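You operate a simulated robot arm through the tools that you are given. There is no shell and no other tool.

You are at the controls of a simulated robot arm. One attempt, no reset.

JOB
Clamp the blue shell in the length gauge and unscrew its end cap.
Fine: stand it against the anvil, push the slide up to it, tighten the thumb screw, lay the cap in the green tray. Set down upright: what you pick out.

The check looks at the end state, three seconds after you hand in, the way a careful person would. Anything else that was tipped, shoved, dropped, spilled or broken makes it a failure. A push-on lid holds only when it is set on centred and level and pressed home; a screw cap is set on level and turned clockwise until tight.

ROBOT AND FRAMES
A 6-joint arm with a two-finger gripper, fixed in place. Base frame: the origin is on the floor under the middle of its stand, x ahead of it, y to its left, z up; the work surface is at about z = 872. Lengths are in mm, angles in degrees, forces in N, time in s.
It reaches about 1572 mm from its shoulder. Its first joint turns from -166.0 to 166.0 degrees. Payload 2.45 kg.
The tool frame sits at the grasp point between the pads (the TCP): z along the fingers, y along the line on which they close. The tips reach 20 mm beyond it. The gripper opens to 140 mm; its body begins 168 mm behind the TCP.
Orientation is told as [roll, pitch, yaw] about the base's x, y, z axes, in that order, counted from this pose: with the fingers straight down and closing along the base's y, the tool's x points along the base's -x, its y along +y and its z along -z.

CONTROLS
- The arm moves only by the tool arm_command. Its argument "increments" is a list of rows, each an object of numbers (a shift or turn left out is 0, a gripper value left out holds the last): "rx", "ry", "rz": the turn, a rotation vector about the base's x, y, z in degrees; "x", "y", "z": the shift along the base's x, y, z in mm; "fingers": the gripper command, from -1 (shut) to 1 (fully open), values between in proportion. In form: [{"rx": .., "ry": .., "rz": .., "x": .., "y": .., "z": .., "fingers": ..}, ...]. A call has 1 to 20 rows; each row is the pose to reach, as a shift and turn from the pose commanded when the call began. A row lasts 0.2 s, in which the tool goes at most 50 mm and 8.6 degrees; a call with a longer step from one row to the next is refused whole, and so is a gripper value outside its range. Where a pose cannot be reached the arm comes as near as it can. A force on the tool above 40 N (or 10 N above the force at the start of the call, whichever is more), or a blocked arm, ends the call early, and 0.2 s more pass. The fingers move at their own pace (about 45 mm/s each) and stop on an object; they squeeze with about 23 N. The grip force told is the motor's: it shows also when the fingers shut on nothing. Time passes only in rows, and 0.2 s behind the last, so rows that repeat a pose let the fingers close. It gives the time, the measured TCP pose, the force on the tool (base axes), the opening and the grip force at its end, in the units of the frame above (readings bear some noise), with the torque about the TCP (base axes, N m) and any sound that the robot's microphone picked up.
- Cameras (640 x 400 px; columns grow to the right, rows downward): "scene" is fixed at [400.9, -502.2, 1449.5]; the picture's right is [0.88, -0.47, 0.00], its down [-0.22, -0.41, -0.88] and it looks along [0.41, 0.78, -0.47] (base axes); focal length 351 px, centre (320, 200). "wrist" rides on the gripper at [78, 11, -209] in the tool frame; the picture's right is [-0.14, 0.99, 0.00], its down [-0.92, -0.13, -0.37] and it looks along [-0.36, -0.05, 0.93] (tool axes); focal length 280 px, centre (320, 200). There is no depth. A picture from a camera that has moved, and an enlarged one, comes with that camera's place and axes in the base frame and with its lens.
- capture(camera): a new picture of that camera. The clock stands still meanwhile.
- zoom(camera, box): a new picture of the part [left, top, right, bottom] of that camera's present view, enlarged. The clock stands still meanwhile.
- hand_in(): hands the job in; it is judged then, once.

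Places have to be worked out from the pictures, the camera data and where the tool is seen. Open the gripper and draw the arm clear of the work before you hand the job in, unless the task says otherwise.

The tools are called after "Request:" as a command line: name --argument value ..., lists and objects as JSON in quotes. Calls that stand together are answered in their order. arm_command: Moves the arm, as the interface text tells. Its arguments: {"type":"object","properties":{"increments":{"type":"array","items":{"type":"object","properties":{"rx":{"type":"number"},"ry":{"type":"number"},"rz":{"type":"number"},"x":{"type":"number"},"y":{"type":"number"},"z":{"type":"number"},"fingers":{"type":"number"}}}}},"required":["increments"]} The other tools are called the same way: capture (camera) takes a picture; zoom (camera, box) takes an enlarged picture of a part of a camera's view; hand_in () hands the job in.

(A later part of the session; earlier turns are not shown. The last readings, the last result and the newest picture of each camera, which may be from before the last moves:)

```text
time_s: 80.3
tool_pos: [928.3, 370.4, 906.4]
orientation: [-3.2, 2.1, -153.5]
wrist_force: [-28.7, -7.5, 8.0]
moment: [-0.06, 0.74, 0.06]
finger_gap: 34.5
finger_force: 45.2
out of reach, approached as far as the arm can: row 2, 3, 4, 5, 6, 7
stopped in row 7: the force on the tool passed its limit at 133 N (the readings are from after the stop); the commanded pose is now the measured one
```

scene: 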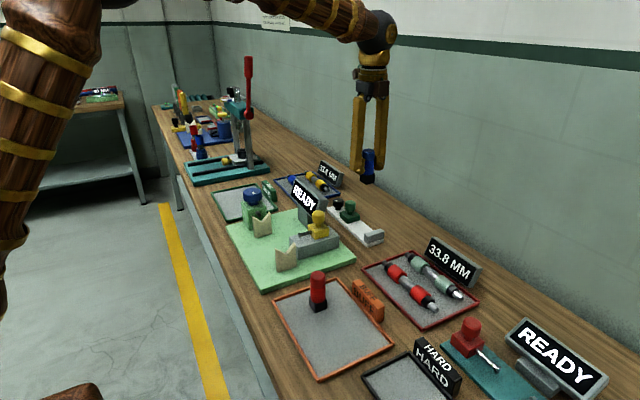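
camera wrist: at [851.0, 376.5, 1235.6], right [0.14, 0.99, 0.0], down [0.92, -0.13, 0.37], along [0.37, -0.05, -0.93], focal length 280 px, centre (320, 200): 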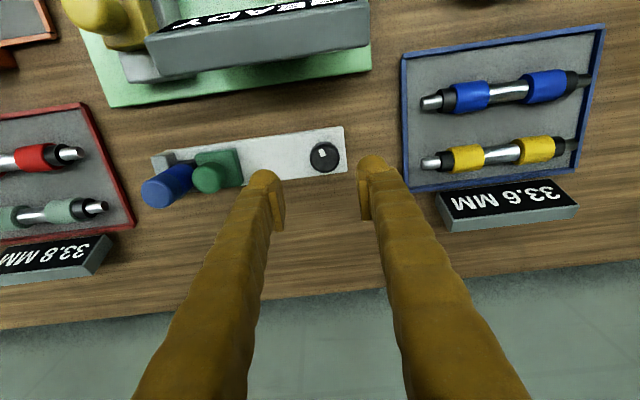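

The wrist reached its joint limit near yaw −153 and the arm strained. I open the fingers at once and check that nothing was disturbed.

Request:
arm_command --increments '[{"fingers": -0.3}, {"fingers": -0.14}, {"fingers": -0.14}]'

Request:
zoom --camera "scene" --box '[310, 150, 410, 250]'

Request:
zoom --camera "wrist" --box '[220, 100, 420, 280]'

```text
time_s: 81.1
tool_pos: [928.4, 370.4, 907.9]
orientation: [-3.3, 2.3, -153.5]
wrist_force: [0.1, 0.1, -0.4]
moment: [0.0, 0.01, -0.02]
finger_gap: 60.3
finger_force: 0.1
```

```text
4.00 times, centred on (360, 200) of scene
camera zoom: at [400.9, -502.2, 1449.5], right [0.88, -0.47, 0.0], down [-0.22, -0.41, -0.88], along [0.41, 0.78, -0.47], focal length 1405 px, centre (160, 200)
```

zoom: 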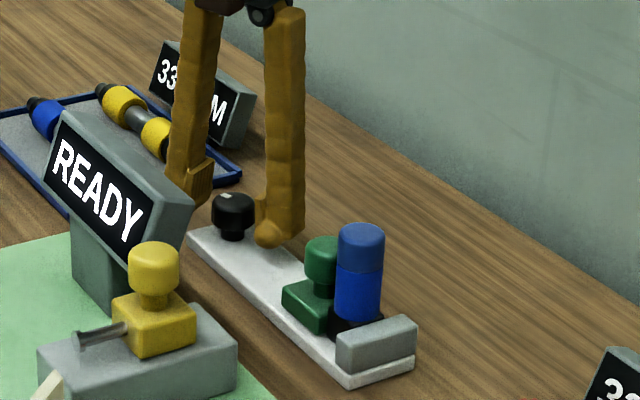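

```text
2.22 times, centred on (320, 190) of wrist
camera zoom: at [1000.6, 380.0, 1118.2], right [0.32, -0.95, -0.06], down [-0.88, -0.32, 0.34], along [-0.34, -0.05, -0.94], focal length 623 px, centre (320, 222)
```

zoom: 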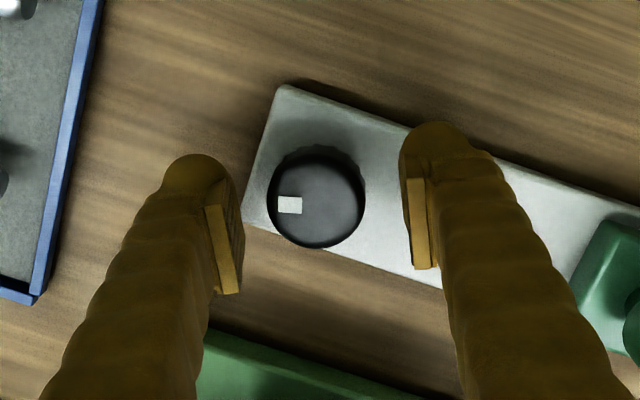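

The gauge and shell look undisturbed. I rise, level the tool and turn away from the joint limit.

Request:
arm_command --increments '[{"z": 10}, {"z": 30}, {"z": 60, "rz": 4, "rx": -2, "ry": 0.3}, {"z": 90, "rz": 8, "rx": -4, "ry": 0.6}, {"z": 90, "rz": 8, "rx": -4, "ry": 0.6}]'

Request:
zoom --camera "scene" --box '[310, 150, 410, 250]'

```text
time_s: 82.3
tool_pos: [926.3, 368.6, 997.8]
orientation: [0.0, -0.4, -145.4]
wrist_force: [0.3, 0.5, 0.1]
moment: [-0.01, 0.01, 0.01]
finger_gap: 60.2
finger_force: 0.0
```

```text
4.00 times, centred on (360, 200) of scene
camera zoom: at [400.9, -502.2, 1449.5], right [0.88, -0.47, 0.0], down [-0.22, -0.41, -0.88], along [0.41, 0.78, -0.47], focal length 1405 px, centre (160, 200)
```

zoom: 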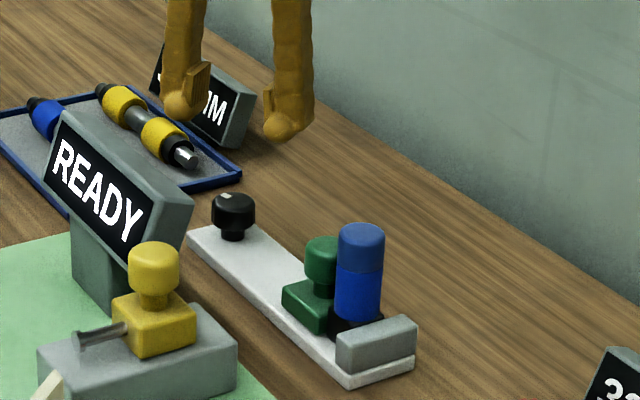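

All is in place. I unwind the wrist at this height: two calls of +155°, to about yaw +165.

Request:
arm_command --increments '[{"rz": 8}, {"rz": 16}, {"rz": 24}, {"rz": 32}, {"rz": 40}, {"rz": 48}, {"rz": 56}, {"rz": 64}, {"rz": 72}, {"rz": 80}, {"rz": 88}, {"rz": 96}, {"rz": 104}, {"rz": 112}, {"rz": 120}, {"rz": 128}, {"rz": 136}, {"rz": 144}, {"rz": 152}, {"rz": 155.4}]'

Request:
arm_command --increments '[{"rz": 8}, {"rz": 16}, {"rz": 24}, {"rz": 32}, {"rz": 40}, {"rz": 48}, {"rz": 56}, {"rz": 64}, {"rz": 72}, {"rz": 80}, {"rz": 88}, {"rz": 96}, {"rz": 104}, {"rz": 112}, {"rz": 120}, {"rz": 128}, {"rz": 136}, {"rz": 144}, {"rz": 152}, {"rz": 152}]'

```text
time_s: 86.5
tool_pos: [928.6, 369.8, 998.4]
orientation: [-0.2, -0.2, 10.1]
wrist_force: [-0.9, -0.9, -0.7]
moment: [-0.02, 0.03, -0.02]
finger_gap: 60.3
finger_force: 0.1
```

```text
time_s: 90.7
tool_pos: [927.3, 370.4, 998.2]
orientation: [-0.1, -0.3, 161.9]
wrist_force: [-0.1, 0.3, -0.4]
moment: [0.0, -0.01, 0.0]
finger_gap: 60.2
finger_force: 0.1
```

Now at yaw 162. I move over the axis (930, 372), descend and re-grip the knob.

Request:
arm_command --increments '[{"x": 2.3, "y": 2.3, "z": -30}, {"x": 2.3, "y": 2.3, "z": -60}, {"x": 2.3, "y": 2.3, "z": -80}, {"x": 2.3, "y": 2.3, "z": -87}, {"x": 2.3, "y": 2.3, "z": -87}]'

Request:
zoom --camera "wrist" --box '[220, 100, 420, 280]'

Request:
arm_command --increments '[{"fingers": -0.4}, {"fingers": -1}, {"fingers": -1}, {"fingers": -1}, {"fingers": -1}]'

```text
time_s: 91.9
tool_pos: [930.1, 372.7, 909.6]
orientation: [-0.1, -0.3, 161.9]
wrist_force: [0.3, 0.4, 0.4]
moment: [-0.03, 0.01, -0.03]
finger_gap: 60.3
finger_force: 0.1
```

```text
2.22 times, centred on (320, 190) of wrist
camera zoom: at [1001.2, 336.0, 1118.3], right [-0.44, -0.9, 0.0], down [-0.83, 0.41, 0.37], along [-0.33, 0.17, -0.93], focal length 623 px, centre (320, 222)
```

zoom: 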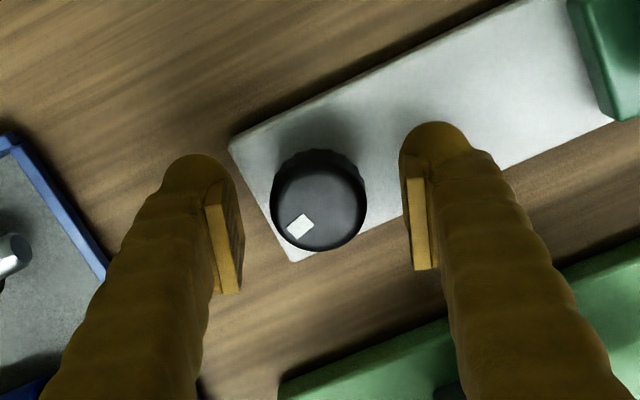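

```text
time_s: 93.1
tool_pos: [929.7, 371.9, 909.7]
orientation: [-0.2, -0.3, 161.9]
wrist_force: [8.0, 12.8, -2.2]
moment: [0.15, -0.12, 0.04]
finger_gap: 34.3
finger_force: 44.8
```

Side load is small. I turn clockwise again, ~40° per call, with a small trim.

Request:
arm_command --increments '[{"x": 0.2, "y": 0.4}, {"x": 0.2, "y": 0.4, "rz": -6}, {"x": 0.2, "y": 0.4, "rz": -12}, {"x": 0.2, "y": 0.4, "rz": -18}, {"x": 0.2, "y": 0.4, "rz": -24}, {"x": 0.2, "y": 0.4, "rz": -30}, {"x": 0.2, "y": 0.4, "rz": -36}, {"x": 0.2, "y": 0.4, "rz": -36}]'

```text
time_s: 94.9
tool_pos: [930.1, 372.0, 910.6]
orientation: [-0.1, -0.3, 125.7]
wrist_force: [1.4, -3.3, 2.4]
moment: [-0.15, -0.07, -0.12]
finger_gap: 34.4
finger_force: 44.8
```

Well centred now. Continuing clockwise.

Request:
arm_command --increments '[{"rz": -6}, {"rz": -12}, {"rz": -18}, {"rz": -24}, {"rz": -30}, {"rz": -36}, {"rz": -42}, {"rz": -42}]'

Request:
zoom --camera "wrist" --box '[220, 100, 420, 280]'

```text
time_s: 96.7
tool_pos: [929.8, 373.1, 909.8]
orientation: [-0.2, -0.2, 83.8]
wrist_force: [-8.8, -1.4, 2.1]
moment: [-0.06, 0.08, -0.08]
finger_gap: 34.8
finger_force: 45.2
```

```text
2.22 times, centred on (320, 190) of wrist
camera zoom: at [910.2, 295.1, 1118.6], right [-0.97, 0.24, 0.0], down [0.23, 0.9, 0.37], along [0.09, 0.36, -0.93], focal length 623 px, centre (320, 222)
```

zoom: 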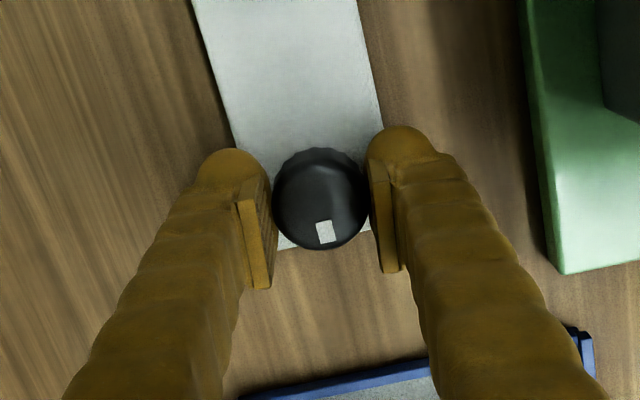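

The mark has shifted relative to the pads, so the grip began to slip: the screw may be tight now at about −111° total. I turn 25° more to verify whether the mark still moves.

Request:
arm_command --increments '[{"rz": -6, "x": -0.3}, {"rz": -12, "x": -0.3}, {"rz": -18, "x": -0.3}, {"rz": -24, "x": -0.3}]'

Request:
zoom --camera "wrist" --box '[220, 100, 420, 280]'

```text
time_s: 97.7
tool_pos: [929.2, 372.7, 911.0]
orientation: [-0.3, -0.3, 59.8]
wrist_force: [-0.9, -0.6, -3.9]
moment: [0.0, -0.04, 0.34]
finger_gap: 34.4
finger_force: 45.3
```

```text
2.22 times, centred on (320, 190) of wrist
camera zoom: at [880.4, 309.7, 1119.1], right [-0.79, 0.62, 0.0], down [0.57, 0.73, 0.37], along [0.23, 0.29, -0.93], focal length 623 px, centre (320, 222)
```

zoom: 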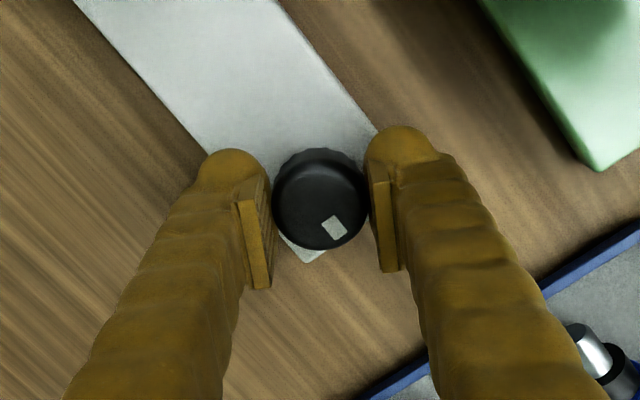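

Torque now reads +0.34 N·m and the mark barely moved while the pads slipped: it is tightening. One more bit to confirm it is tight.

Request:
arm_command --increments '[{"rz": -6}, {"rz": -12}, {"rz": -18}, {"rz": -24}, {"rz": -30}]'

Request:
zoom --camera "wrist" --box '[220, 100, 420, 280]'

```text
time_s: 98.9
tool_pos: [928.5, 371.9, 909.6]
orientation: [-0.1, -0.3, 29.8]
wrist_force: [-2.5, 1.6, -2.4]
moment: [-0.04, 0.02, 0.88]
finger_gap: 34.5
finger_force: 45.2
```

```text
2.22 times, centred on (320, 190) of wrist
camera zoom: at [855.6, 342.5, 1119.3], right [-0.37, 0.93, 0.0], down [0.86, 0.35, 0.37], along [0.35, 0.14, -0.93], focal length 623 px, centre (320, 222)
```

zoom: 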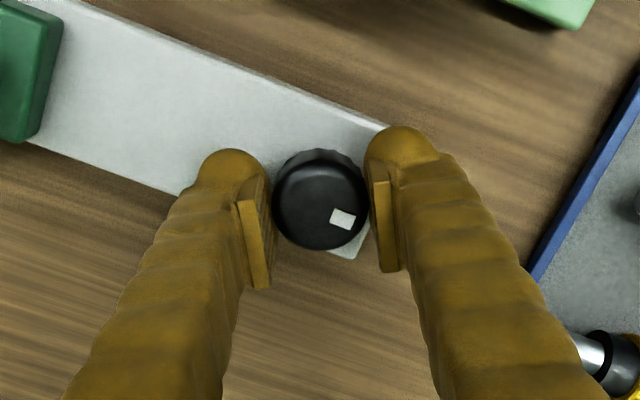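

Torque is up to 0.88 N·m with the mark nearly still. A last 12° to see it saturate.

Request:
arm_command --increments '[{"rz": -6}, {"rz": -12}, {"rz": -18}]'

Request:
zoom --camera "wrist" --box '[220, 100, 420, 280]'

```text
time_s: 99.7
tool_pos: [930.5, 372.6, 910.5]
orientation: [-0.3, -0.3, 11.8]
wrist_force: [-0.1, -0.3, 1.0]
moment: [0.02, -0.04, 0.59]
finger_gap: 34.5
finger_force: 45.2
```

```text
2.22 times, centred on (320, 190) of wrist
camera zoom: at [850.4, 367.1, 1119.3], right [-0.07, 1.0, 0.0], down [0.93, 0.06, 0.37], along [0.37, 0.02, -0.93], focal length 623 px, centre (320, 222)
```

zoom: 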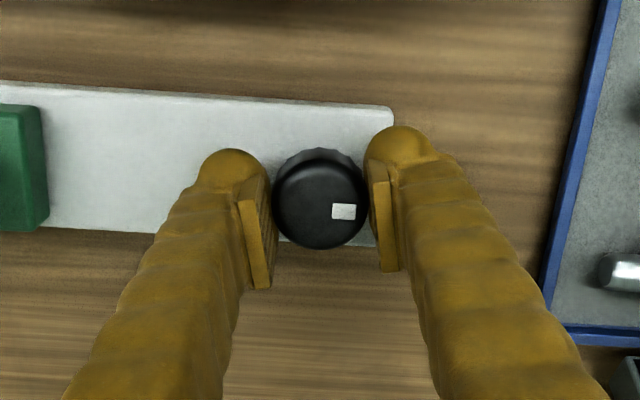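

The mark has settled at the same bearing: the screw is tight. I open, rise, and look at the gauge.

Request:
arm_command --increments '[{"fingers": -0.3}, {"fingers": -0.14}, {"fingers": -0.14}, {"z": 30}, {"z": 70}, {"z": 110}, {"z": 130}, {"z": 130}]'

Request:
zoom --camera "scene" --box '[310, 150, 410, 250]'

Request:
zoom --camera "wrist" --box '[120, 100, 400, 280]'

```text
time_s: 101.5
tool_pos: [929.3, 372.4, 1040.5]
orientation: [-0.1, -0.3, 11.8]
wrist_force: [-0.1, 1.0, 0.7]
moment: [0.0, 0.01, -0.01]
finger_gap: 60.1
finger_force: 0.1
```

```text
4.00 times, centred on (360, 200) of scene
camera zoom: at [400.9, -502.2, 1449.5], right [0.88, -0.47, 0.0], down [-0.22, -0.41, -0.88], along [0.41, 0.78, -0.47], focal length 1405 px, centre (160, 200)
```

zoom: 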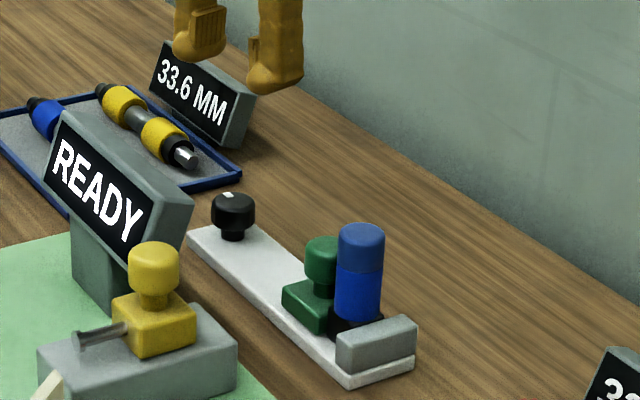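

```text
2.22 times, centred on (260, 190) of wrist
camera zoom: at [849.4, 367.4, 1248.2], right [-0.07, 1.0, 0.0], down [0.93, 0.06, 0.37], along [0.37, 0.02, -0.93], focal length 623 px, centre (453, 222)
```

zoom: 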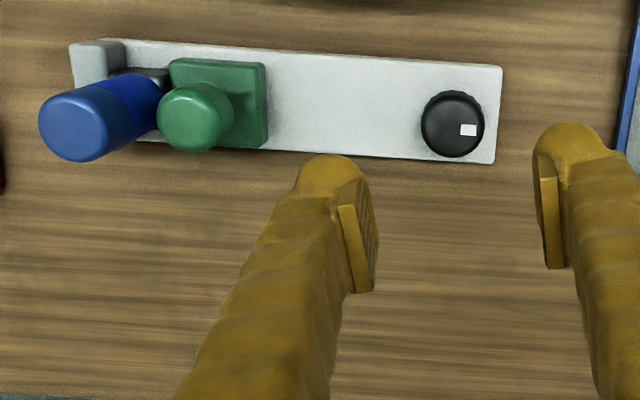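

Shell, slide and anvil are in contact, screw tight. I move above the shell axis and wind the wrist back to about yaw −148, to have room for counter-clockwise turning.

Request:
arm_command --increments '[{"rz": -8, "y": -9}, {"rz": -16, "y": -18}, {"rz": -24, "y": -27}, {"rz": -32, "y": -36}, {"rz": -40, "y": -45}, {"rz": -48, "y": -54}, {"rz": -56, "y": -63}, {"rz": -64, "y": -72}, {"rz": -72, "y": -81}, {"rz": -80, "y": -90}, {"rz": -88, "y": -99}, {"rz": -96, "y": -108}, {"rz": -104, "y": -117}, {"rz": -112, "y": -126}, {"rz": -120, "y": -135}, {"rz": -128, "y": -144}, {"rz": -136, "y": -153}, {"rz": -144, "y": -162}, {"rz": -152, "y": -173, "x": -1}, {"rz": -160, "y": -173, "x": -1}]'

Request:
zoom --camera "wrist" --box '[220, 100, 420, 280]'

Request:
zoom --camera "scene" --box '[310, 120, 430, 250]'

```text
time_s: 105.7
tool_pos: [930.8, 199.6, 1039.0]
orientation: [-0.2, -0.4, -148.4]
wrist_force: [-0.5, 0.3, -0.3]
moment: [0.02, -0.03, -0.02]
finger_gap: 60.3
finger_force: 0.1
```

```text
2.22 times, centred on (320, 190) of wrist
camera zoom: at [1002.4, 231.4, 1248.6], right [0.4, -0.91, 0.0], down [-0.85, -0.38, 0.37], along [-0.34, -0.15, -0.93], focal length 623 px, centre (320, 222)
```

zoom: 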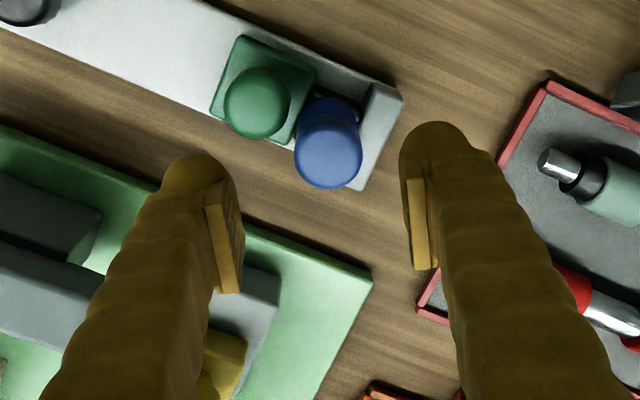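

```text
3.08 times, centred on (370, 185) of scene
camera zoom: at [400.9, -502.2, 1449.5], right [0.88, -0.47, 0.0], down [-0.22, -0.41, -0.88], along [0.41, 0.78, -0.47], focal length 1081 px, centre (166, 246)
```

zoom: 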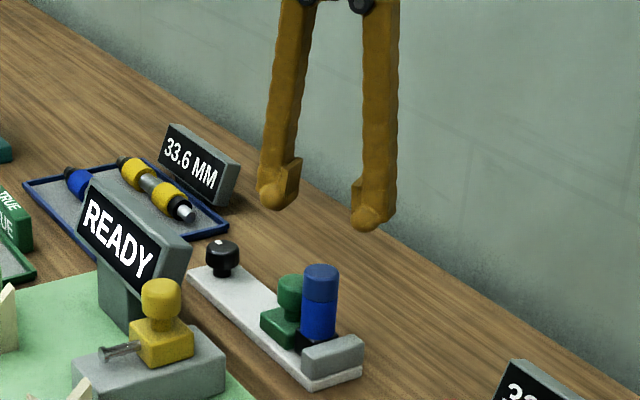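

The view shows the cap about 3.7 mm off the pad midline, mostly in −y (the shell's y was never centred by the x-closing grip). I shift y −4 and descend to just above the cap to check.

Request:
arm_command --increments '[{"y": -4, "x": -0.3}, {"y": -4, "x": -0.3, "z": -20}, {"y": -4, "x": -0.3, "z": -44}, {"y": -4, "x": -0.3, "z": -44}]'

Request:
zoom --camera "wrist" --box '[220, 100, 420, 280]'

```text
time_s: 106.7
tool_pos: [928.6, 195.1, 996.0]
orientation: [-0.2, -0.3, -148.2]
wrist_force: [-0.3, 0.0, 0.4]
moment: [0.01, -0.01, 0.02]
finger_gap: 60.1
finger_force: 0.0
```

```text
2.22 times, centred on (320, 190) of wrist
camera zoom: at [1001.9, 226.8, 1205.0], right [0.41, -0.91, 0.0], down [-0.85, -0.38, 0.37], along [-0.34, -0.15, -0.93], focal length 623 px, centre (320, 222)
```

zoom: 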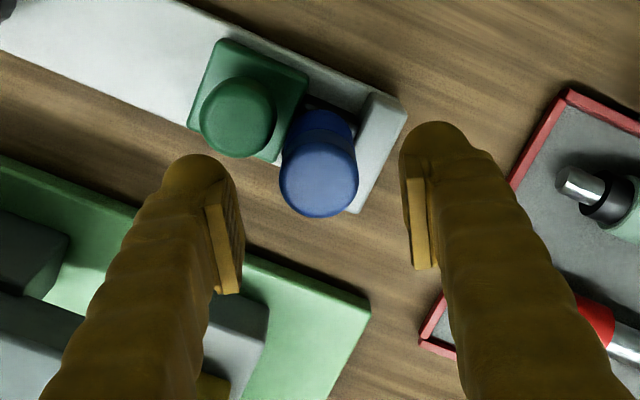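

The cap is now centred between the pads. I descend to z≈965 (tips just above the slide knob's top) and close on the cap.

Request:
arm_command --increments '[{"z": -12}, {"z": -24}, {"z": -30}, {"z": -30}]'

Request:
zoom --camera "scene" --box '[330, 160, 410, 250]'

Request:
zoom --camera "wrist" --box '[220, 100, 420, 280]'

```text
time_s: 107.7
tool_pos: [927.7, 194.6, 967.2]
orientation: [0.0, -0.3, -148.1]
wrist_force: [0.1, -0.6, 0.4]
moment: [0.01, -0.05, -0.04]
finger_gap: 60.0
finger_force: 0.1
```

```text
4.44 times, centred on (370, 205) of scene
camera zoom: at [400.9, -502.2, 1449.5], right [0.88, -0.47, 0.0], down [-0.22, -0.41, -0.88], along [0.41, 0.78, -0.47], focal length 1561 px, centre (98, 178)
```

zoom: 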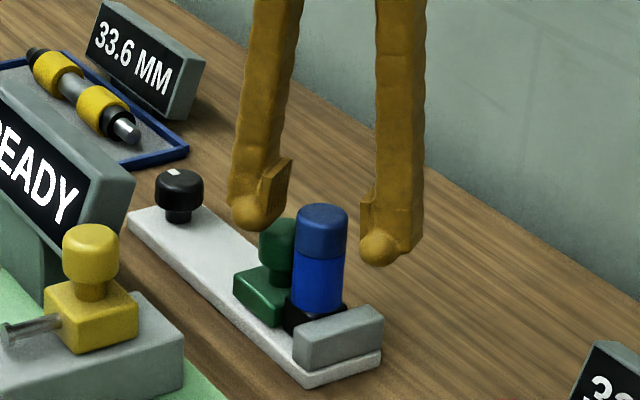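

```text
2.22 times, centred on (320, 190) of wrist
camera zoom: at [1001.7, 226.6, 1175.9], right [0.41, -0.91, 0.0], down [-0.85, -0.38, 0.37], along [-0.34, -0.15, -0.93], focal length 623 px, centre (320, 222)
```

zoom: 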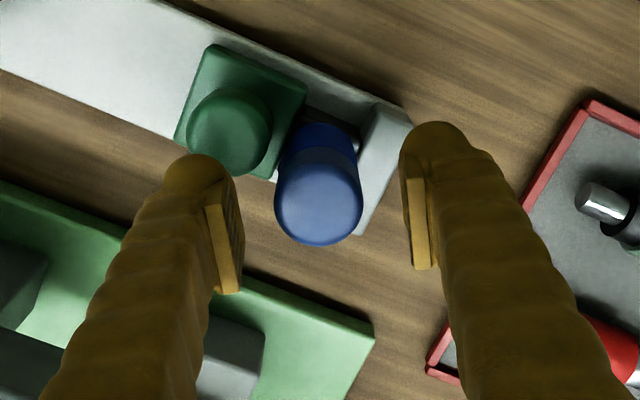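

The tips are at z≈947, clear over the slide knob and overlapping the cap by ~20 mm. I close on the cap.

Request:
arm_command --increments '[{"fingers": -0.4, "z": -1}, {"fingers": -1, "z": -1}, {"fingers": -1, "z": -1}, {"fingers": -1, "z": -1}, {"fingers": -1, "z": -1}]'

Request:
zoom --camera "scene" --box '[330, 160, 410, 250]'

Request:
zoom --camera "wrist" --box '[220, 100, 420, 280]'

```text
time_s: 108.9
tool_pos: [928.1, 194.2, 966.8]
orientation: [-0.1, -0.2, -148.1]
wrist_force: [0.6, -0.4, 0.8]
moment: [-0.01, -0.02, -0.02]
finger_gap: 36.3
finger_force: 22.9
```

```text
4.44 times, centred on (370, 205) of scene
camera zoom: at [400.9, -502.2, 1449.5], right [0.88, -0.47, 0.0], down [-0.22, -0.41, -0.88], along [0.41, 0.78, -0.47], focal length 1561 px, centre (98, 178)
```

zoom: 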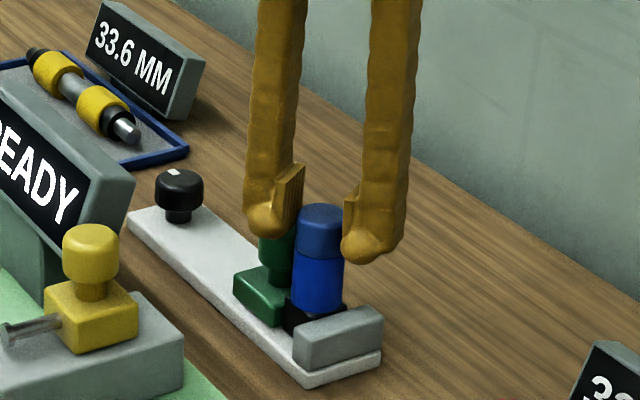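

```text
2.22 times, centred on (320, 190) of wrist
camera zoom: at [1001.8, 227.1, 1174.5], right [0.41, -0.91, 0.0], down [-0.85, -0.38, 0.37], along [-0.34, -0.15, -0.93], focal length 623 px, centre (320, 222)
```

zoom: 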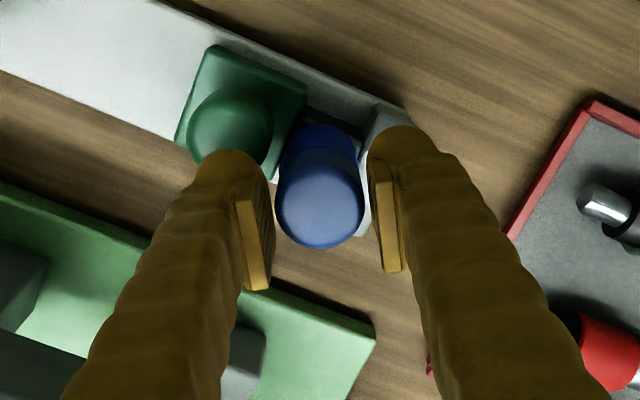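

The grip on the cap is well centred (no side force). I turn counter-clockwise ~40° and watch torque and height.

Request:
arm_command --increments '[{"rz": 5}, {"rz": 10}, {"rz": 15}, {"rz": 20}, {"rz": 25}, {"rz": 30}, {"rz": 35}, {"rz": 40}]'

Request:
zoom --camera "scene" --box '[340, 170, 410, 250]'

Request:
zoom --camera "wrist" --box '[220, 100, 420, 280]'

```text
time_s: 110.7
tool_pos: [929.9, 195.6, 965.6]
orientation: [0.0, -0.2, -108.0]
wrist_force: [1.8, -4.8, 10.4]
moment: [-0.28, 0.01, 0.0]
finger_gap: 36.5
finger_force: 23.1
```

```text
5.00 times, centred on (375, 210) of scene
camera zoom: at [400.9, -502.2, 1449.5], right [0.88, -0.47, 0.0], down [-0.22, -0.41, -0.88], along [0.41, 0.78, -0.47], focal length 1756 px, centre (45, 150)
```

zoom: 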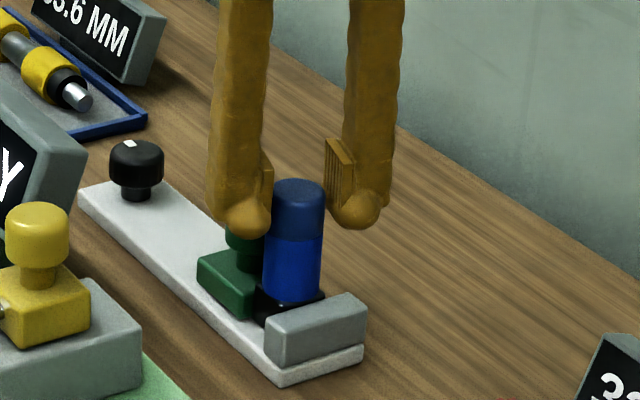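

```text
2.22 times, centred on (320, 190) of wrist
camera zoom: at [964.2, 267.0, 1174.3], right [0.9, -0.44, 0.0], down [-0.41, -0.83, 0.37], along [-0.16, -0.33, -0.93], focal length 623 px, centre (320, 222)
```

zoom: 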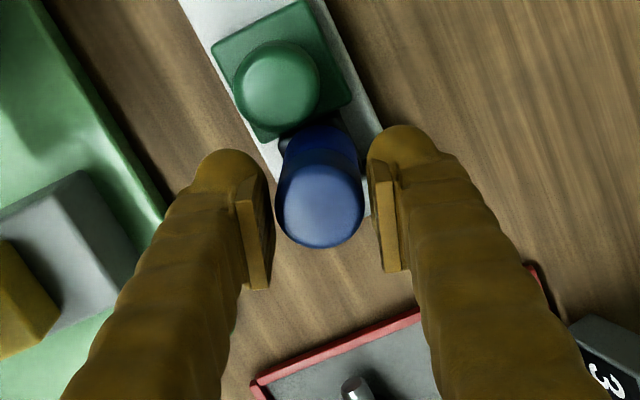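

Fz rose to +10 N: the cap is lifting on its thread as it turns. I continue, letting the tool rise along.

Request:
arm_command --increments '[{"z": 0.4}, {"rz": 6, "z": 0.5}, {"rz": 12, "z": 0.55}, {"rz": 18, "z": 0.6}, {"rz": 24, "z": 0.65}, {"rz": 30, "z": 0.7}, {"rz": 36, "z": 0.8}, {"rz": 42, "z": 0.9}, {"rz": 48, "z": 1.0}]'

```text
time_s: 112.7
tool_pos: [928.1, 195.6, 967.4]
orientation: [-0.2, -0.3, -60.1]
wrist_force: [1.9, -1.1, 2.7]
moment: [-0.09, -0.08, 0.02]
finger_gap: 36.4
finger_force: 23.3
```

Force stays low; 88° done. Continuing.

Request:
arm_command --increments '[{"rz": 6, "z": 0.1}, {"rz": 12, "z": 0.15}, {"rz": 18, "z": 0.2}, {"rz": 24, "z": 0.25}, {"rz": 30, "z": 0.3}, {"rz": 36, "z": 0.35}, {"rz": 42, "z": 0.4}, {"rz": 48, "z": 0.45}, {"rz": 54, "z": 0.5}, {"rz": 60, "z": 0.6}]'

Request:
zoom --camera "scene" --box '[340, 170, 410, 250]'

```text
time_s: 114.9
tool_pos: [928.9, 196.9, 966.2]
orientation: [-0.2, -0.2, 0.0]
wrist_force: [2.5, 4.5, 4.6]
moment: [0.2, -0.07, 0.01]
finger_gap: 35.9
finger_force: 23.5
```

```text
5.00 times, centred on (375, 210) of scene
camera zoom: at [400.9, -502.2, 1449.5], right [0.88, -0.47, 0.0], down [-0.22, -0.41, -0.88], along [0.41, 0.78, -0.47], focal length 1756 px, centre (45, 150)
```

zoom: 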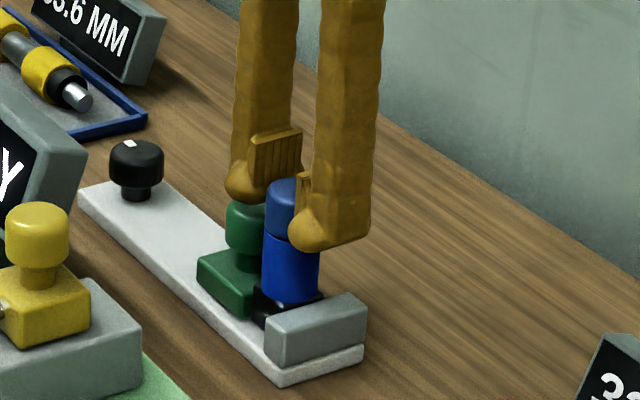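

148° done with small side load. I continue.

Request:
arm_command --increments '[{"rz": 6, "z": 0.15}, {"rz": 12, "z": 0.2}, {"rz": 18, "z": 0.25}, {"rz": 24, "z": 0.3}, {"rz": 30, "z": 0.35}, {"rz": 36, "z": 0.4}, {"rz": 42, "z": 0.45}, {"rz": 48, "z": 0.5}, {"rz": 54, "z": 0.55}, {"rz": 60, "z": 0.6}]'

Request:
arm_command --increments '[{"rz": 6, "z": 0.15}, {"rz": 12, "z": 0.2}, {"rz": 18, "z": 0.25}, {"rz": 24, "z": 0.3}, {"rz": 30, "z": 0.35}, {"rz": 36, "z": 0.4}, {"rz": 42, "z": 0.45}, {"rz": 48, "z": 0.5}, {"rz": 54, "z": 0.55}, {"rz": 60, "z": 0.6}]'

Request:
zoom --camera "scene" --box '[340, 170, 410, 250]'

```text
time_s: 117.1
tool_pos: [928.8, 196.6, 968.8]
orientation: [-0.1, -0.3, 59.9]
wrist_force: [2.0, 1.3, 2.0]
moment: [0.02, -0.16, 0.02]
finger_gap: 36.4
finger_force: 23.0
```

```text
time_s: 119.3
tool_pos: [927.4, 194.2, 968.9]
orientation: [-0.1, -0.3, 120.0]
wrist_force: [-0.4, 8.8, 4.7]
moment: [0.48, 0.05, 0.03]
finger_gap: 36.4
finger_force: 22.7
```

```text
5.00 times, centred on (375, 210) of scene
camera zoom: at [400.9, -502.2, 1449.5], right [0.88, -0.47, 0.0], down [-0.22, -0.41, -0.88], along [0.41, 0.78, -0.47], focal length 1756 px, centre (45, 150)
```

zoom: 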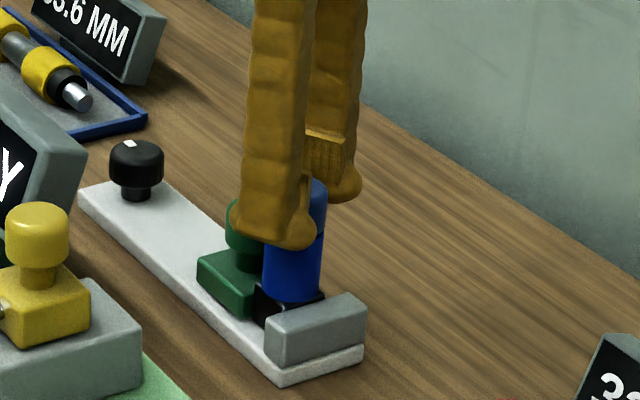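

268° done. I trim y +0.3 and continue to about yaw 174, still inside the wrist range.

Request:
arm_command --increments '[{"y": 0.3, "z": 0.1}, {"y": 0.3, "rz": 6, "z": 0.2}, {"y": 0.3, "rz": 12, "z": 0.25}, {"y": 0.3, "rz": 18, "z": 0.3}, {"y": 0.3, "rz": 24, "z": 0.35}, {"y": 0.3, "rz": 30, "z": 0.4}, {"y": 0.3, "rz": 36, "z": 0.45}, {"y": 0.3, "rz": 42, "z": 0.5}, {"y": 0.3, "rz": 48, "z": 0.55}, {"y": 0.3, "rz": 54, "z": 0.6}]'

Request:
zoom --camera "wrist" --box '[220, 100, 420, 280]'

Request:
zoom --camera "scene" --box '[340, 170, 410, 250]'

```text
time_s: 121.5
tool_pos: [930.4, 194.8, 969.0]
orientation: [-0.2, -0.3, 173.8]
wrist_force: [0.4, 0.2, -0.6]
moment: [0.01, 0.01, -0.02]
finger_gap: 36.5
finger_force: 22.8
```

```text
2.22 times, centred on (320, 190) of wrist
camera zoom: at [1007.0, 175.4, 1177.4], right [-0.24, -0.97, 0.0], down [-0.9, 0.22, 0.37], along [-0.36, 0.09, -0.93], focal length 623 px, centre (320, 222)
```

zoom: 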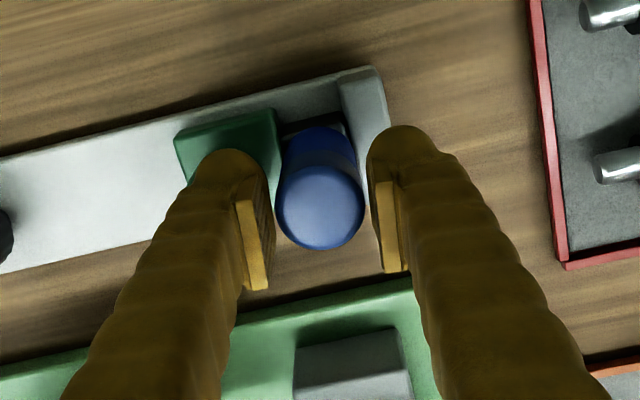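

```text
5.00 times, centred on (375, 210) of scene
camera zoom: at [400.9, -502.2, 1449.5], right [0.88, -0.47, 0.0], down [-0.22, -0.41, -0.88], along [0.41, 0.78, -0.47], focal length 1756 px, centre (45, 150)
```

zoom: 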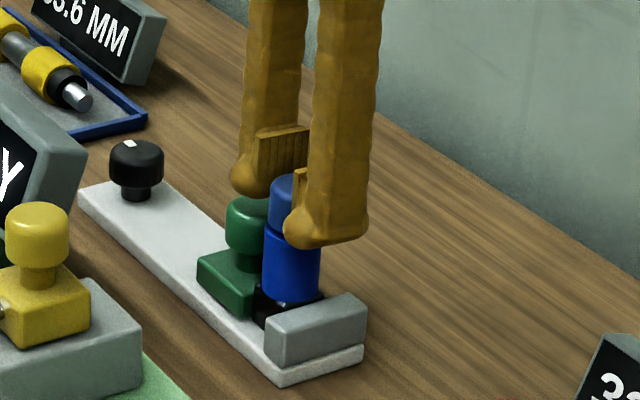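

All forces have vanished, which suggests the cap came free. I lift gently 3 mm and check.

Request:
arm_command --increments '[{"z": 1}, {"z": 2}, {"z": 3}, {"z": 3}]'

Request:
zoom --camera "scene" --box '[350, 185, 400, 240]'

```text
time_s: 122.5
tool_pos: [928.7, 195.1, 972.0]
orientation: [-0.1, -0.3, 174.0]
wrist_force: [-0.8, -0.3, -1.2]
moment: [-0.03, 0.03, -0.02]
finger_gap: 36.0
finger_force: 22.8
```

```text
7.27 times, centred on (375, 212) of scene
camera zoom: at [400.9, -502.2, 1449.5], right [0.88, -0.47, 0.0], down [-0.22, -0.41, -0.88], along [0.41, 0.78, -0.47], focal length 2555 px, centre (-80, 109)
```

zoom: 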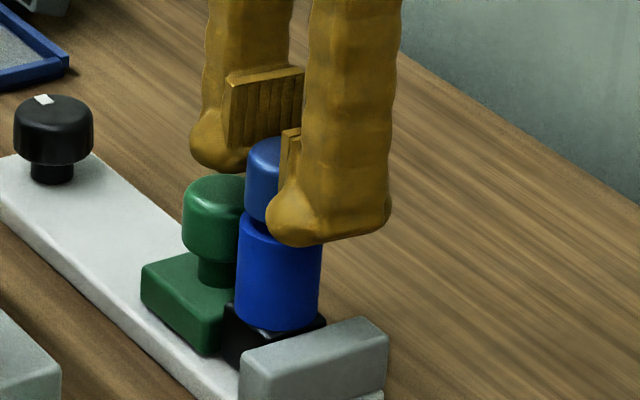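

The cap is separating from the body with no pull. I lift it straight up and look.

Request:
arm_command --increments '[{"z": 4}, {"z": 8}, {"z": 14}, {"z": 25}, {"z": 40}, {"z": 55}, {"z": 70}, {"z": 70}]'

Request:
zoom --camera "scene" --box '[330, 140, 410, 250]'

Request:
capture --camera "scene"

Request:
capture --camera "wrist"

```text
time_s: 124.3
tool_pos: [927.7, 194.8, 1041.4]
orientation: [-0.1, -0.3, 173.9]
wrist_force: [-1.0, -0.3, -1.4]
moment: [-0.01, -0.01, 0.0]
finger_gap: 36.1
finger_force: 23.1
```

```text
3.64 times, centred on (370, 195) of scene
camera zoom: at [400.9, -502.2, 1449.5], right [0.88, -0.47, 0.0], down [-0.22, -0.41, -0.88], along [0.41, 0.78, -0.47], focal length 1277 px, centre (138, 218)
```

zoom: 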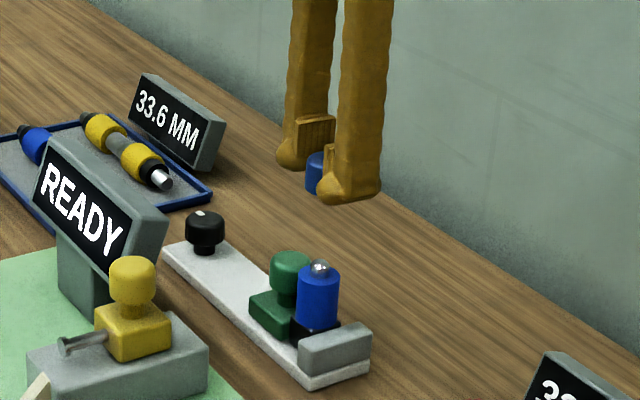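

```text
taken
```

scene: 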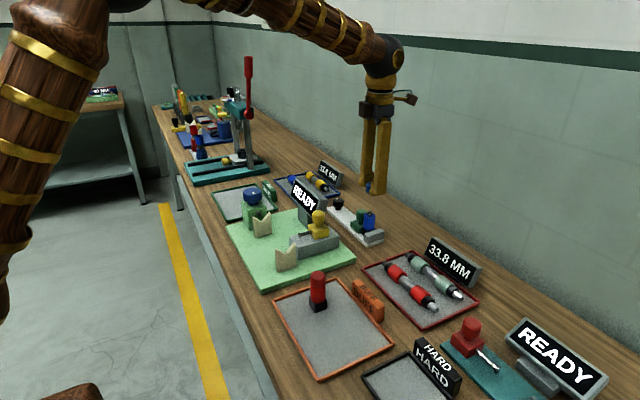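

```text
taken
camera wrist: at [1005.6, 174.9, 1250.0], right [-0.24, -0.97, 0.0], down [-0.9, 0.22, 0.37], along [-0.36, 0.09, -0.93], focal length 280 px, centre (320, 200)
```

wrist: 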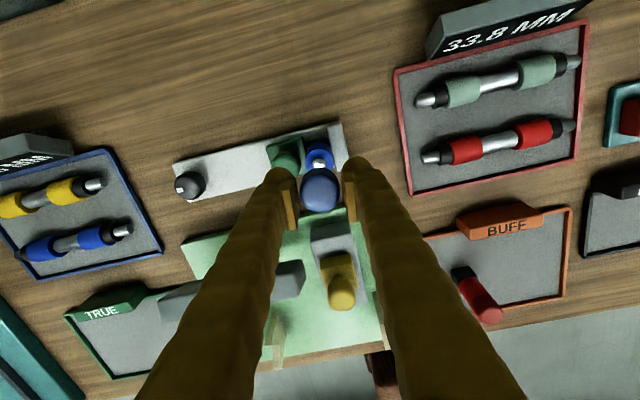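

The cap is off and the shell stays clamped; a silver part sits inside. I take a closer look before carrying the cap away.

Request:
zoom --camera "scene" --box '[350, 185, 400, 240]'

Request:
zoom --camera "wrist" --box '[160, 100, 400, 240]'

Request:
zoom --camera "scene" --box '[205, 170, 305, 230]'

```text
7.27 times, centred on (375, 212) of scene
camera zoom: at [400.9, -502.2, 1449.5], right [0.88, -0.47, 0.0], down [-0.22, -0.41, -0.88], along [0.41, 0.78, -0.47], focal length 2555 px, centre (-80, 109)
```

zoom: 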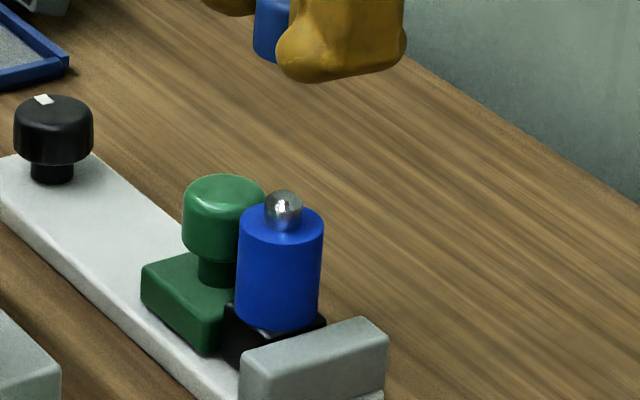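

```text
2.67 times, centred on (280, 170) of wrist
camera zoom: at [1005.6, 174.9, 1250.0], right [-0.24, -0.97, 0.0], down [-0.9, 0.22, 0.37], along [-0.36, 0.09, -0.93], focal length 748 px, centre (427, 280)
```

zoom: 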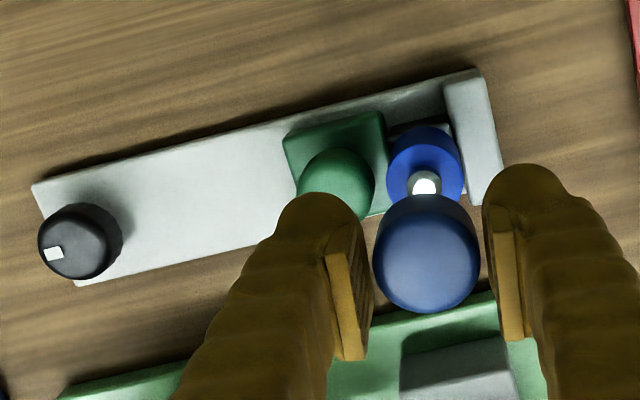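

```text
6.40 times, centred on (255, 200) of scene
camera zoom: at [400.9, -502.2, 1449.5], right [0.88, -0.47, 0.0], down [-0.22, -0.41, -0.88], along [0.41, 0.78, -0.47], focal length 2248 px, centre (736, 200)
```

zoom: 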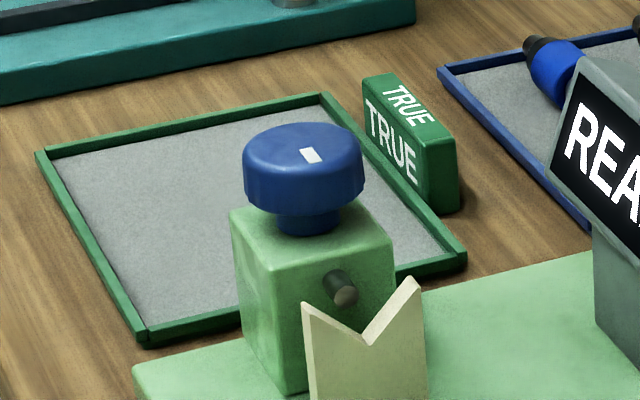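

The shell is firmly clamped and open, with its own stud inside. Now I carry the cap, high over the fixtures, to above the middle of the empty green TRUE tray (about x 584–751, y 478–702).

Request:
arm_command --increments '[{"z": 40}, {"z": 80}, {"z": 90, "x": -20, "y": 30}, {"z": 90, "x": -40, "y": 62}, {"z": 90, "x": -62, "y": 96}, {"z": 90, "x": -84, "y": 130}, {"z": 90, "x": -106, "y": 164}, {"z": 90, "x": -128, "y": 198}, {"z": 90, "x": -150, "y": 232}, {"z": 90, "x": -172, "y": 266}, {"z": 90, "x": -194, "y": 300}, {"z": 90, "x": -216, "y": 334}, {"z": 90, "x": -238, "y": 368}, {"z": 90, "x": -258, "y": 398}, {"z": 90, "x": -258, "y": 398}]'

Request:
capture --camera "wrist"

Request:
capture --camera "scene"

```text
time_s: 127.5
tool_pos: [672.4, 594.6, 1133.8]
orientation: [0.0, -0.3, 173.9]
wrist_force: [0.2, -0.2, -1.0]
moment: [0.05, 0.0, 0.02]
finger_gap: 36.7
finger_force: 22.7
```

```text
taken
camera wrist: at [749.4, 574.3, 1342.4], right [-0.24, -0.97, 0.0], down [-0.9, 0.22, 0.37], along [-0.36, 0.09, -0.93], focal length 280 px, centre (320, 200)
```

wrist: 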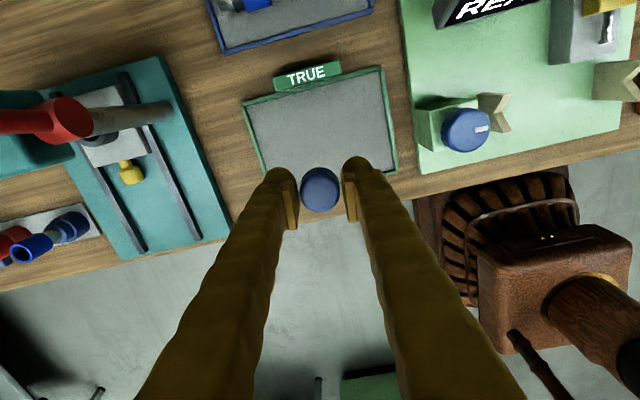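

```text
taken
```

scene: 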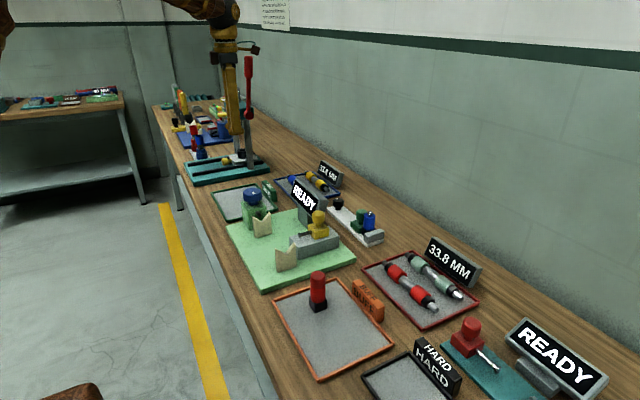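

Directly over the tray centre (~672, 590). I descend to well above the floor and check.

Request:
arm_command --increments '[{"z": -40}, {"z": -80}, {"z": -120}, {"z": -160}, {"z": -190}, {"z": -205}, {"z": -205}]'

Request:
capture --camera "wrist"

Request:
zoom --camera "scene" --box '[190, 120, 310, 230]'

```text
time_s: 129.1
tool_pos: [670.5, 592.8, 928.0]
orientation: [-0.1, -0.3, 173.9]
wrist_force: [0.0, 0.6, -1.0]
moment: [0.03, 0.01, -0.04]
finger_gap: 36.5
finger_force: 23.0
```

```text
taken
camera wrist: at [748.0, 574.1, 1135.9], right [-0.24, -0.97, 0.0], down [-0.9, 0.22, 0.37], along [-0.36, 0.09, -0.93], focal length 280 px, centre (320, 200)
```

wrist: 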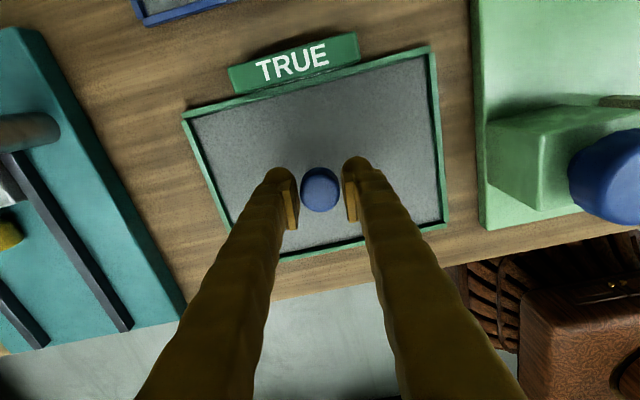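

```text
3.64 times, centred on (250, 175) of scene
camera zoom: at [400.9, -502.2, 1449.5], right [0.88, -0.47, 0.0], down [-0.22, -0.41, -0.88], along [0.41, 0.78, -0.47], focal length 1277 px, centre (574, 291)
```

zoom: 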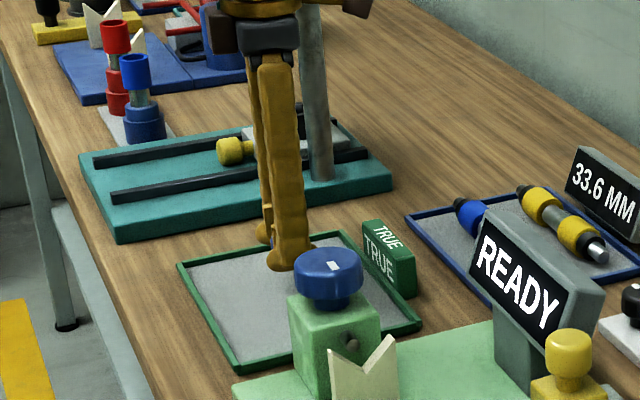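

The cap is above the tray's middle. I lower to near the floor and then in 1.5 mm steps until contact.

Request:
arm_command --increments '[{"z": -8}, {"z": -15}, {"z": -19}, {"z": -19}]'

Request:
arm_command --increments '[{"z": -1}, {"z": -2}, {"z": -2}]'

Request:
arm_command --increments '[{"z": -1}, {"z": -2}, {"z": -2}]'

```text
time_s: 130.1
tool_pos: [669.7, 593.1, 907.0]
orientation: [-0.1, -0.3, 173.8]
wrist_force: [0.2, 0.8, 0.2]
moment: [-0.03, -0.01, 0.02]
finger_gap: 36.1
finger_force: 22.6
```

```text
time_s: 130.9
tool_pos: [670.1, 593.9, 906.6]
orientation: [0.0, -0.3, 174.0]
wrist_force: [0.5, -0.9, 0.4]
moment: [0.01, 0.02, 0.0]
finger_gap: 36.3
finger_force: 22.8
```

```text
time_s: 131.7
tool_pos: [669.0, 593.6, 903.6]
orientation: [-0.1, -0.3, 173.9]
wrist_force: [-0.4, 0.2, -0.1]
moment: [0.0, -0.01, -0.01]
finger_gap: 36.3
finger_force: 22.7
```

Request:
arm_command --increments '[{"z": -0.7}, {"z": -1.5}, {"z": -1.5}]'

Request:
zoom --camera "wrist" --box '[220, 100, 420, 280]'

```text
time_s: 132.5
tool_pos: [670.2, 593.4, 901.6]
orientation: [-0.1, -0.4, 173.8]
wrist_force: [-0.4, 0.0, 0.7]
moment: [-0.03, -0.02, -0.03]
finger_gap: 36.2
finger_force: 23.0
```

```text
2.22 times, centred on (320, 190) of wrist
camera zoom: at [747.5, 573.8, 1110.1], right [-0.24, -0.97, 0.0], down [-0.9, 0.22, 0.37], along [-0.36, 0.09, -0.93], focal length 623 px, centre (320, 222)
```

zoom: 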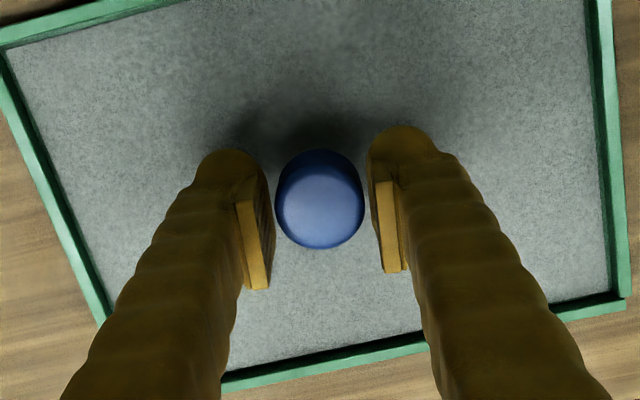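

No contact force yet; I continue lowering in small steps.

Request:
arm_command --increments '[{"z": -0.7}, {"z": -1.4}, {"z": -1.4}]'

Request:
arm_command --increments '[{"z": -0.7}, {"z": -1.4}, {"z": -1.4}]'

```text
time_s: 133.3
tool_pos: [670.8, 593.6, 901.0]
orientation: [-0.1, -0.3, 174.0]
wrist_force: [-0.3, 1.4, 0.3]
moment: [-0.05, -0.05, 0.0]
finger_gap: 36.3
finger_force: 22.8
```

```text
time_s: 134.1
tool_pos: [670.9, 593.7, 898.4]
orientation: [-0.1, -0.3, 173.9]
wrist_force: [0.2, -0.7, 0.2]
moment: [0.0, -0.03, 0.01]
finger_gap: 36.1
finger_force: 23.0
```

Request:
arm_command --increments '[{"z": -0.5}, {"z": -1}, {"z": -1}]'

Request:
arm_command --increments '[{"z": -0.5}, {"z": -1}, {"z": -1}]'

```text
time_s: 134.9
tool_pos: [671.5, 594.5, 898.2]
orientation: [-0.1, -0.4, 174.0]
wrist_force: [-0.3, 0.2, -0.5]
moment: [0.03, -0.03, 0.01]
finger_gap: 36.4
finger_force: 23.1
```

```text
time_s: 135.7
tool_pos: [671.0, 594.0, 897.0]
orientation: [-0.1, -0.2, 173.9]
wrist_force: [0.1, -0.4, -0.5]
moment: [-0.01, -0.02, -0.01]
finger_gap: 36.5
finger_force: 22.9
```

Still no contact at tip height ~877. I look before going lower.

Request:
zoom --camera "wrist" --box '[250, 130, 390, 240]'

Request:
zoom --camera "scene" --box '[230, 150, 300, 220]'

```text
3.64 times, centred on (320, 185) of wrist
camera zoom: at [748.3, 573.7, 1105.9], right [-0.24, -0.97, 0.0], down [-0.9, 0.22, 0.37], along [-0.36, 0.09, -0.93], focal length 1020 px, centre (320, 254)
```

zoom: 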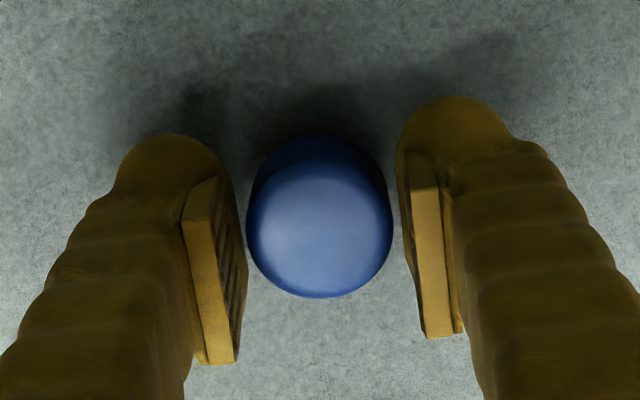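

```text
5.71 times, centred on (265, 185) of scene
camera zoom: at [400.9, -502.2, 1449.5], right [0.88, -0.47, 0.0], down [-0.22, -0.41, -0.88], along [0.41, 0.78, -0.47], focal length 2007 px, centre (634, 286)
```

zoom: 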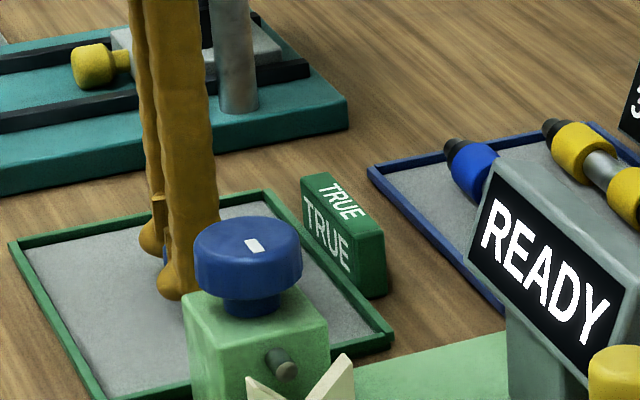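

The cap's bottom is just over the floor. I continue in sub-millimetre steps until a contact force shows.

Request:
arm_command --increments '[{"z": -0.4}, {"z": -0.8}, {"z": -0.8}]'

Request:
arm_command --increments '[{"z": -0.4}, {"z": -0.8}, {"z": -0.8}]'

```text
time_s: 136.5
tool_pos: [670.7, 593.3, 897.6]
orientation: [0.0, -0.3, 173.9]
wrist_force: [-0.3, -0.2, -0.9]
moment: [0.04, 0.01, 0.0]
finger_gap: 36.2
finger_force: 22.8
```

```text
time_s: 137.3
tool_pos: [670.9, 593.1, 894.6]
orientation: [-0.1, -0.3, 173.9]
wrist_force: [0.1, -0.5, 0.2]
moment: [-0.01, 0.01, 0.05]
finger_gap: 36.5
finger_force: 22.7
```

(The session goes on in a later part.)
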